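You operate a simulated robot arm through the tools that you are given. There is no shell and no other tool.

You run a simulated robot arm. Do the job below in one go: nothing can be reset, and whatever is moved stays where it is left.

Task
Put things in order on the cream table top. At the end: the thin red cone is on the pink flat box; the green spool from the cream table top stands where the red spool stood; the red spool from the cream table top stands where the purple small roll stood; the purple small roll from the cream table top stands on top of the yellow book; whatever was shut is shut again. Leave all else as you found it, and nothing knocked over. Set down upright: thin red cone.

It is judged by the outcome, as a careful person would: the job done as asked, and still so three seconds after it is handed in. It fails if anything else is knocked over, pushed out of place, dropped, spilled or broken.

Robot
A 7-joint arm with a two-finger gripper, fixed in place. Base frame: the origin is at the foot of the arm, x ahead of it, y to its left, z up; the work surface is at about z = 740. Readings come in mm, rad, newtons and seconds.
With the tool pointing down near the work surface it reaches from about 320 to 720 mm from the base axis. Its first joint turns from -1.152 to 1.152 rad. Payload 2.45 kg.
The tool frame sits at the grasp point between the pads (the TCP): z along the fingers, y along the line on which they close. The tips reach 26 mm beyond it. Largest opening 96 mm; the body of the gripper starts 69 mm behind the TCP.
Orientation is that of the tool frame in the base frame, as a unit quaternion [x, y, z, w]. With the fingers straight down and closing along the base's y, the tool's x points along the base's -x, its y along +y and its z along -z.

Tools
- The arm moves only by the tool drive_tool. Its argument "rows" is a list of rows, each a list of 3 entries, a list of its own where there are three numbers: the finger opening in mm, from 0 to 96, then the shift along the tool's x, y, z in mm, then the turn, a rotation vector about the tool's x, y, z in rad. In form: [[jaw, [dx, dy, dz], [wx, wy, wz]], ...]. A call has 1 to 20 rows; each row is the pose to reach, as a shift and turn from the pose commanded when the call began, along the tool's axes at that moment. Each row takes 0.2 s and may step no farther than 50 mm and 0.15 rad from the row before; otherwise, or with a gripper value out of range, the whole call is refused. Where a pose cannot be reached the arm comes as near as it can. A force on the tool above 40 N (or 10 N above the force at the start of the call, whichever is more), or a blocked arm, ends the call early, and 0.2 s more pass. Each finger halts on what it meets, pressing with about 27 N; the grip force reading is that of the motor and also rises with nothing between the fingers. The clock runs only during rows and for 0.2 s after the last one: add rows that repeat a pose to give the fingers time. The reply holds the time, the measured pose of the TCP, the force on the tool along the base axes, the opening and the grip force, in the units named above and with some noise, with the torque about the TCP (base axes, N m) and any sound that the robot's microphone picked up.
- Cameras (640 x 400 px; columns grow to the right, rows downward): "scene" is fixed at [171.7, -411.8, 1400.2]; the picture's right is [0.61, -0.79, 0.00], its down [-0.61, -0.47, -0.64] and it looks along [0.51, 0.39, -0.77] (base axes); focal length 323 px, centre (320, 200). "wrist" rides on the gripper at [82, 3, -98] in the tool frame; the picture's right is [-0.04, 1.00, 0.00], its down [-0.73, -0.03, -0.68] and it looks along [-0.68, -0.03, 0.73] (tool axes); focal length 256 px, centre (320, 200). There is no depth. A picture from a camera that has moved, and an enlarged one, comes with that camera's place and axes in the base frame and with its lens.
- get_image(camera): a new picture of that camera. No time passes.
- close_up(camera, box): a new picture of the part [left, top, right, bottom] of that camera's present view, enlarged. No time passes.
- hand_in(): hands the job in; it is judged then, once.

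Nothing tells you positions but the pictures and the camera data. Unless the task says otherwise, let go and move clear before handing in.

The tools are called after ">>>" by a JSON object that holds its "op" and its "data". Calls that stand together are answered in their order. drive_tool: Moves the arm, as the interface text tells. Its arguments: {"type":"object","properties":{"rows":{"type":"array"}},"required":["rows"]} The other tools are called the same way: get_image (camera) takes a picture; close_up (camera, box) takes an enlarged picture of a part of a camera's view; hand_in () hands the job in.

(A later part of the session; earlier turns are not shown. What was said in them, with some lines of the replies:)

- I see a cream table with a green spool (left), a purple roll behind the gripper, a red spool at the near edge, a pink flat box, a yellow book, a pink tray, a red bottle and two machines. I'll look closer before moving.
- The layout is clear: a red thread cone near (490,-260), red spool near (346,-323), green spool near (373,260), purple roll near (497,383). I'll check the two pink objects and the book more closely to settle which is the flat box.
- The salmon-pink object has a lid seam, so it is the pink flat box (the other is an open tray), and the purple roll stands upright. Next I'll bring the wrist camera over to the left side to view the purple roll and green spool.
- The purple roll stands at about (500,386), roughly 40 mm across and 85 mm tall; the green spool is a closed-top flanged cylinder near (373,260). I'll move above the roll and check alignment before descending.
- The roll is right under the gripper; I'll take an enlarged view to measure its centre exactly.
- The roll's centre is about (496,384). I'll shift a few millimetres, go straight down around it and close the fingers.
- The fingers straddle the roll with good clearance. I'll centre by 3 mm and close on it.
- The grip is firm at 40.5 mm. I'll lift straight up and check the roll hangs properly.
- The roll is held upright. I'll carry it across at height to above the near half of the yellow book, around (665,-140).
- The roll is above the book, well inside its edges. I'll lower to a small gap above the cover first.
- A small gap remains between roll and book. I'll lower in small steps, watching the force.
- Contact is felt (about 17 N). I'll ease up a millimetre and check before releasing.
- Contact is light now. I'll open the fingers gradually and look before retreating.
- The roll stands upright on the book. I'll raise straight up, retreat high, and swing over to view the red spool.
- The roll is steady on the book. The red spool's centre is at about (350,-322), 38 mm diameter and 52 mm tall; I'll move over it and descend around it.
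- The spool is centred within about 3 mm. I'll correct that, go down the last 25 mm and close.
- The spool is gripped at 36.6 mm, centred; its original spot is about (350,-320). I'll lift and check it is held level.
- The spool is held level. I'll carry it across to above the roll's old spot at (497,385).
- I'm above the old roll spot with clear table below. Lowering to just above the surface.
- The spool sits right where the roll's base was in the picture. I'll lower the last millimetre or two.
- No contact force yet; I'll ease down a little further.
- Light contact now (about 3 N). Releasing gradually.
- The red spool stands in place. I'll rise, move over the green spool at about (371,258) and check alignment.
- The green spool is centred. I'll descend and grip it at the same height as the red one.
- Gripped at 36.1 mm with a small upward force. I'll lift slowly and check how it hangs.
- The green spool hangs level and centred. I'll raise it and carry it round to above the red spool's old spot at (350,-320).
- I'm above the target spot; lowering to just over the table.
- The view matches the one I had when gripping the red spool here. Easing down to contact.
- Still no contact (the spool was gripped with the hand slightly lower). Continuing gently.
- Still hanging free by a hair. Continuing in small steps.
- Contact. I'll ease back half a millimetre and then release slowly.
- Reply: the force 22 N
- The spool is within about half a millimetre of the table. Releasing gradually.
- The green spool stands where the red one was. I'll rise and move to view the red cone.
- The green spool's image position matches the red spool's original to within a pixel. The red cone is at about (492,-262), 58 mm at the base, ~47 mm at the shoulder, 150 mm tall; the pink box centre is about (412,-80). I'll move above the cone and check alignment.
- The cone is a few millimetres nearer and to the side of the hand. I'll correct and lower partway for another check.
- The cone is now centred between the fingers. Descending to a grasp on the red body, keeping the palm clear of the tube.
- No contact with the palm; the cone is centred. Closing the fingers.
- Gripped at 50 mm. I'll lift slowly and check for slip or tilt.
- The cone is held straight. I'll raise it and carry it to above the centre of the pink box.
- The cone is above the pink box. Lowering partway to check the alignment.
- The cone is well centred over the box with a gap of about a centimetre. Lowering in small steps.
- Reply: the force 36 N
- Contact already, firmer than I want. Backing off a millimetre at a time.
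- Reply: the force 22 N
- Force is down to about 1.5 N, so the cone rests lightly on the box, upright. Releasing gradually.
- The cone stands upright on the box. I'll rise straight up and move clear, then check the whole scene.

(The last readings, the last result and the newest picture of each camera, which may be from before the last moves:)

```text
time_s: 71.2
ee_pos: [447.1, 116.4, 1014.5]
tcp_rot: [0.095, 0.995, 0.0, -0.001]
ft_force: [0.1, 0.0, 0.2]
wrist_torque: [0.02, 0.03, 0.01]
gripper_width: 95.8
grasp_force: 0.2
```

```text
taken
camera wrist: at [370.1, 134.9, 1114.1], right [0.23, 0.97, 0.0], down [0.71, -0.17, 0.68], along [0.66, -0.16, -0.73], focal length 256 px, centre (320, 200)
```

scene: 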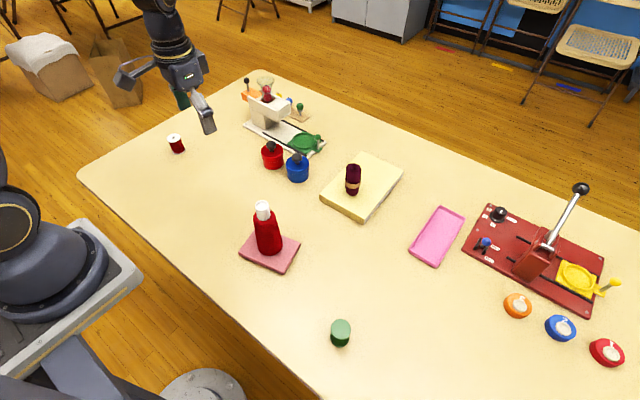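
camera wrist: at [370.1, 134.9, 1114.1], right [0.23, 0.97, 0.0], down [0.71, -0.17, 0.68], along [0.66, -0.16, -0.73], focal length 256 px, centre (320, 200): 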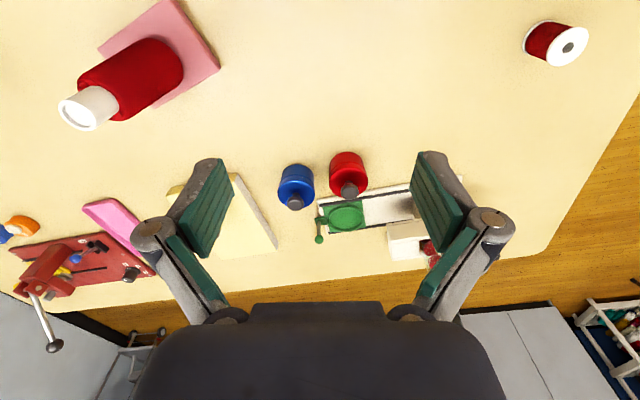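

All objects appear in place. A last set of close-ups to verify before handing in.

>>> {"op": "close_up", "data": {"camera": "scene", "box": [225, 190, 325, 285]}}

>>> {"op": "close_up", "data": {"camera": "scene", "box": [310, 145, 410, 225]}}

>>> {"op": "close_up", "data": {"camera": "scene", "box": [140, 110, 210, 210]}}

```text
4.21 times, centred on (275, 238) of scene
camera zoom: at [171.7, -411.7, 1400.2], right [0.61, -0.79, 0.0], down [-0.61, -0.47, -0.64], along [0.51, 0.39, -0.77], focal length 1361 px, centre (510, 42)
```

zoom: 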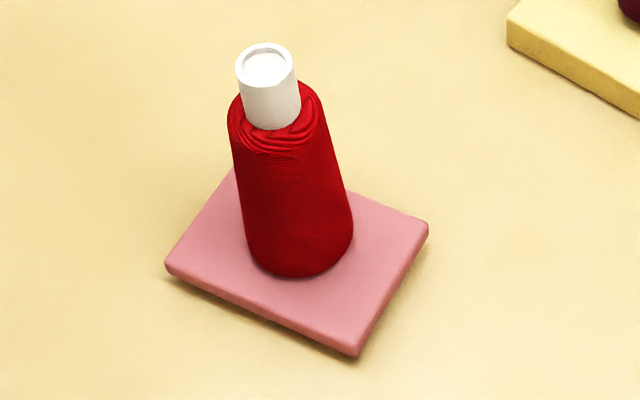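

```text
5.00 times, centred on (360, 185) of scene
camera zoom: at [171.7, -411.7, 1400.2], right [0.61, -0.79, 0.0], down [-0.61, -0.47, -0.64], along [0.51, 0.39, -0.77], focal length 1616 px, centre (120, 275)
```

zoom: 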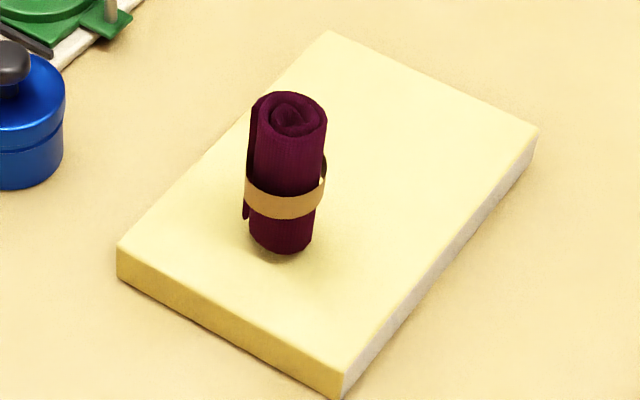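

```text
4.00 times, centred on (175, 160) of scene
camera zoom: at [171.7, -411.7, 1400.2], right [0.61, -0.79, 0.0], down [-0.61, -0.47, -0.64], along [0.51, 0.39, -0.77], focal length 1292 px, centre (900, 360)
```

zoom: 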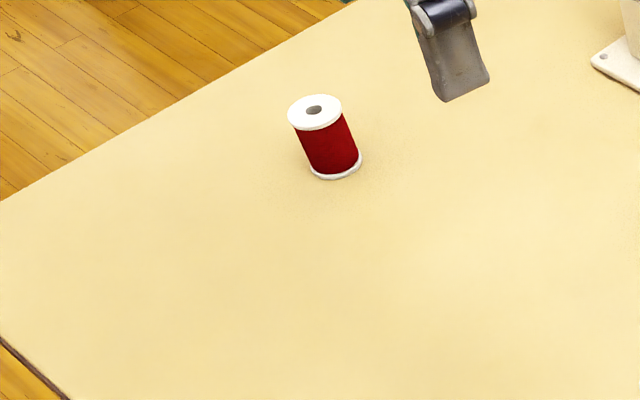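

Everything matches the task: the cone stands upright on the pink flat box, the green spool is on the red spool's old spot, the red spool is on the roll's old spot, and the roll stands on the yellow book. Nothing else has moved and the arm is clear, so I'm handing in.

>>> {"op": "hand_in", "data": {}}

```text
The job is handed in.
```

I've put the four things where you asked and handed the job in. In the last pictures, everything I set down stood upright and nothing else looked moved.

- **Thin red cone:** it stands upright near the middle of the pink flat box. I took the lidded salmon-pink box to be the flat box; the brighter pink piece is an open tray, so I left it alone.
- **Green spool:** it stands where the red spool stood, within about 2 mm by the pictures.
- **Red spool:** it stands where the purple roll stood, roughly 4 to 7 mm off by the pictures.
- **Purple small roll:** it stands on top of the yellow book, on the half nearest the arm and well inside the edges.

I didn't open anything, so nothing needed shutting again. The gripper is empty and clear of the objects.
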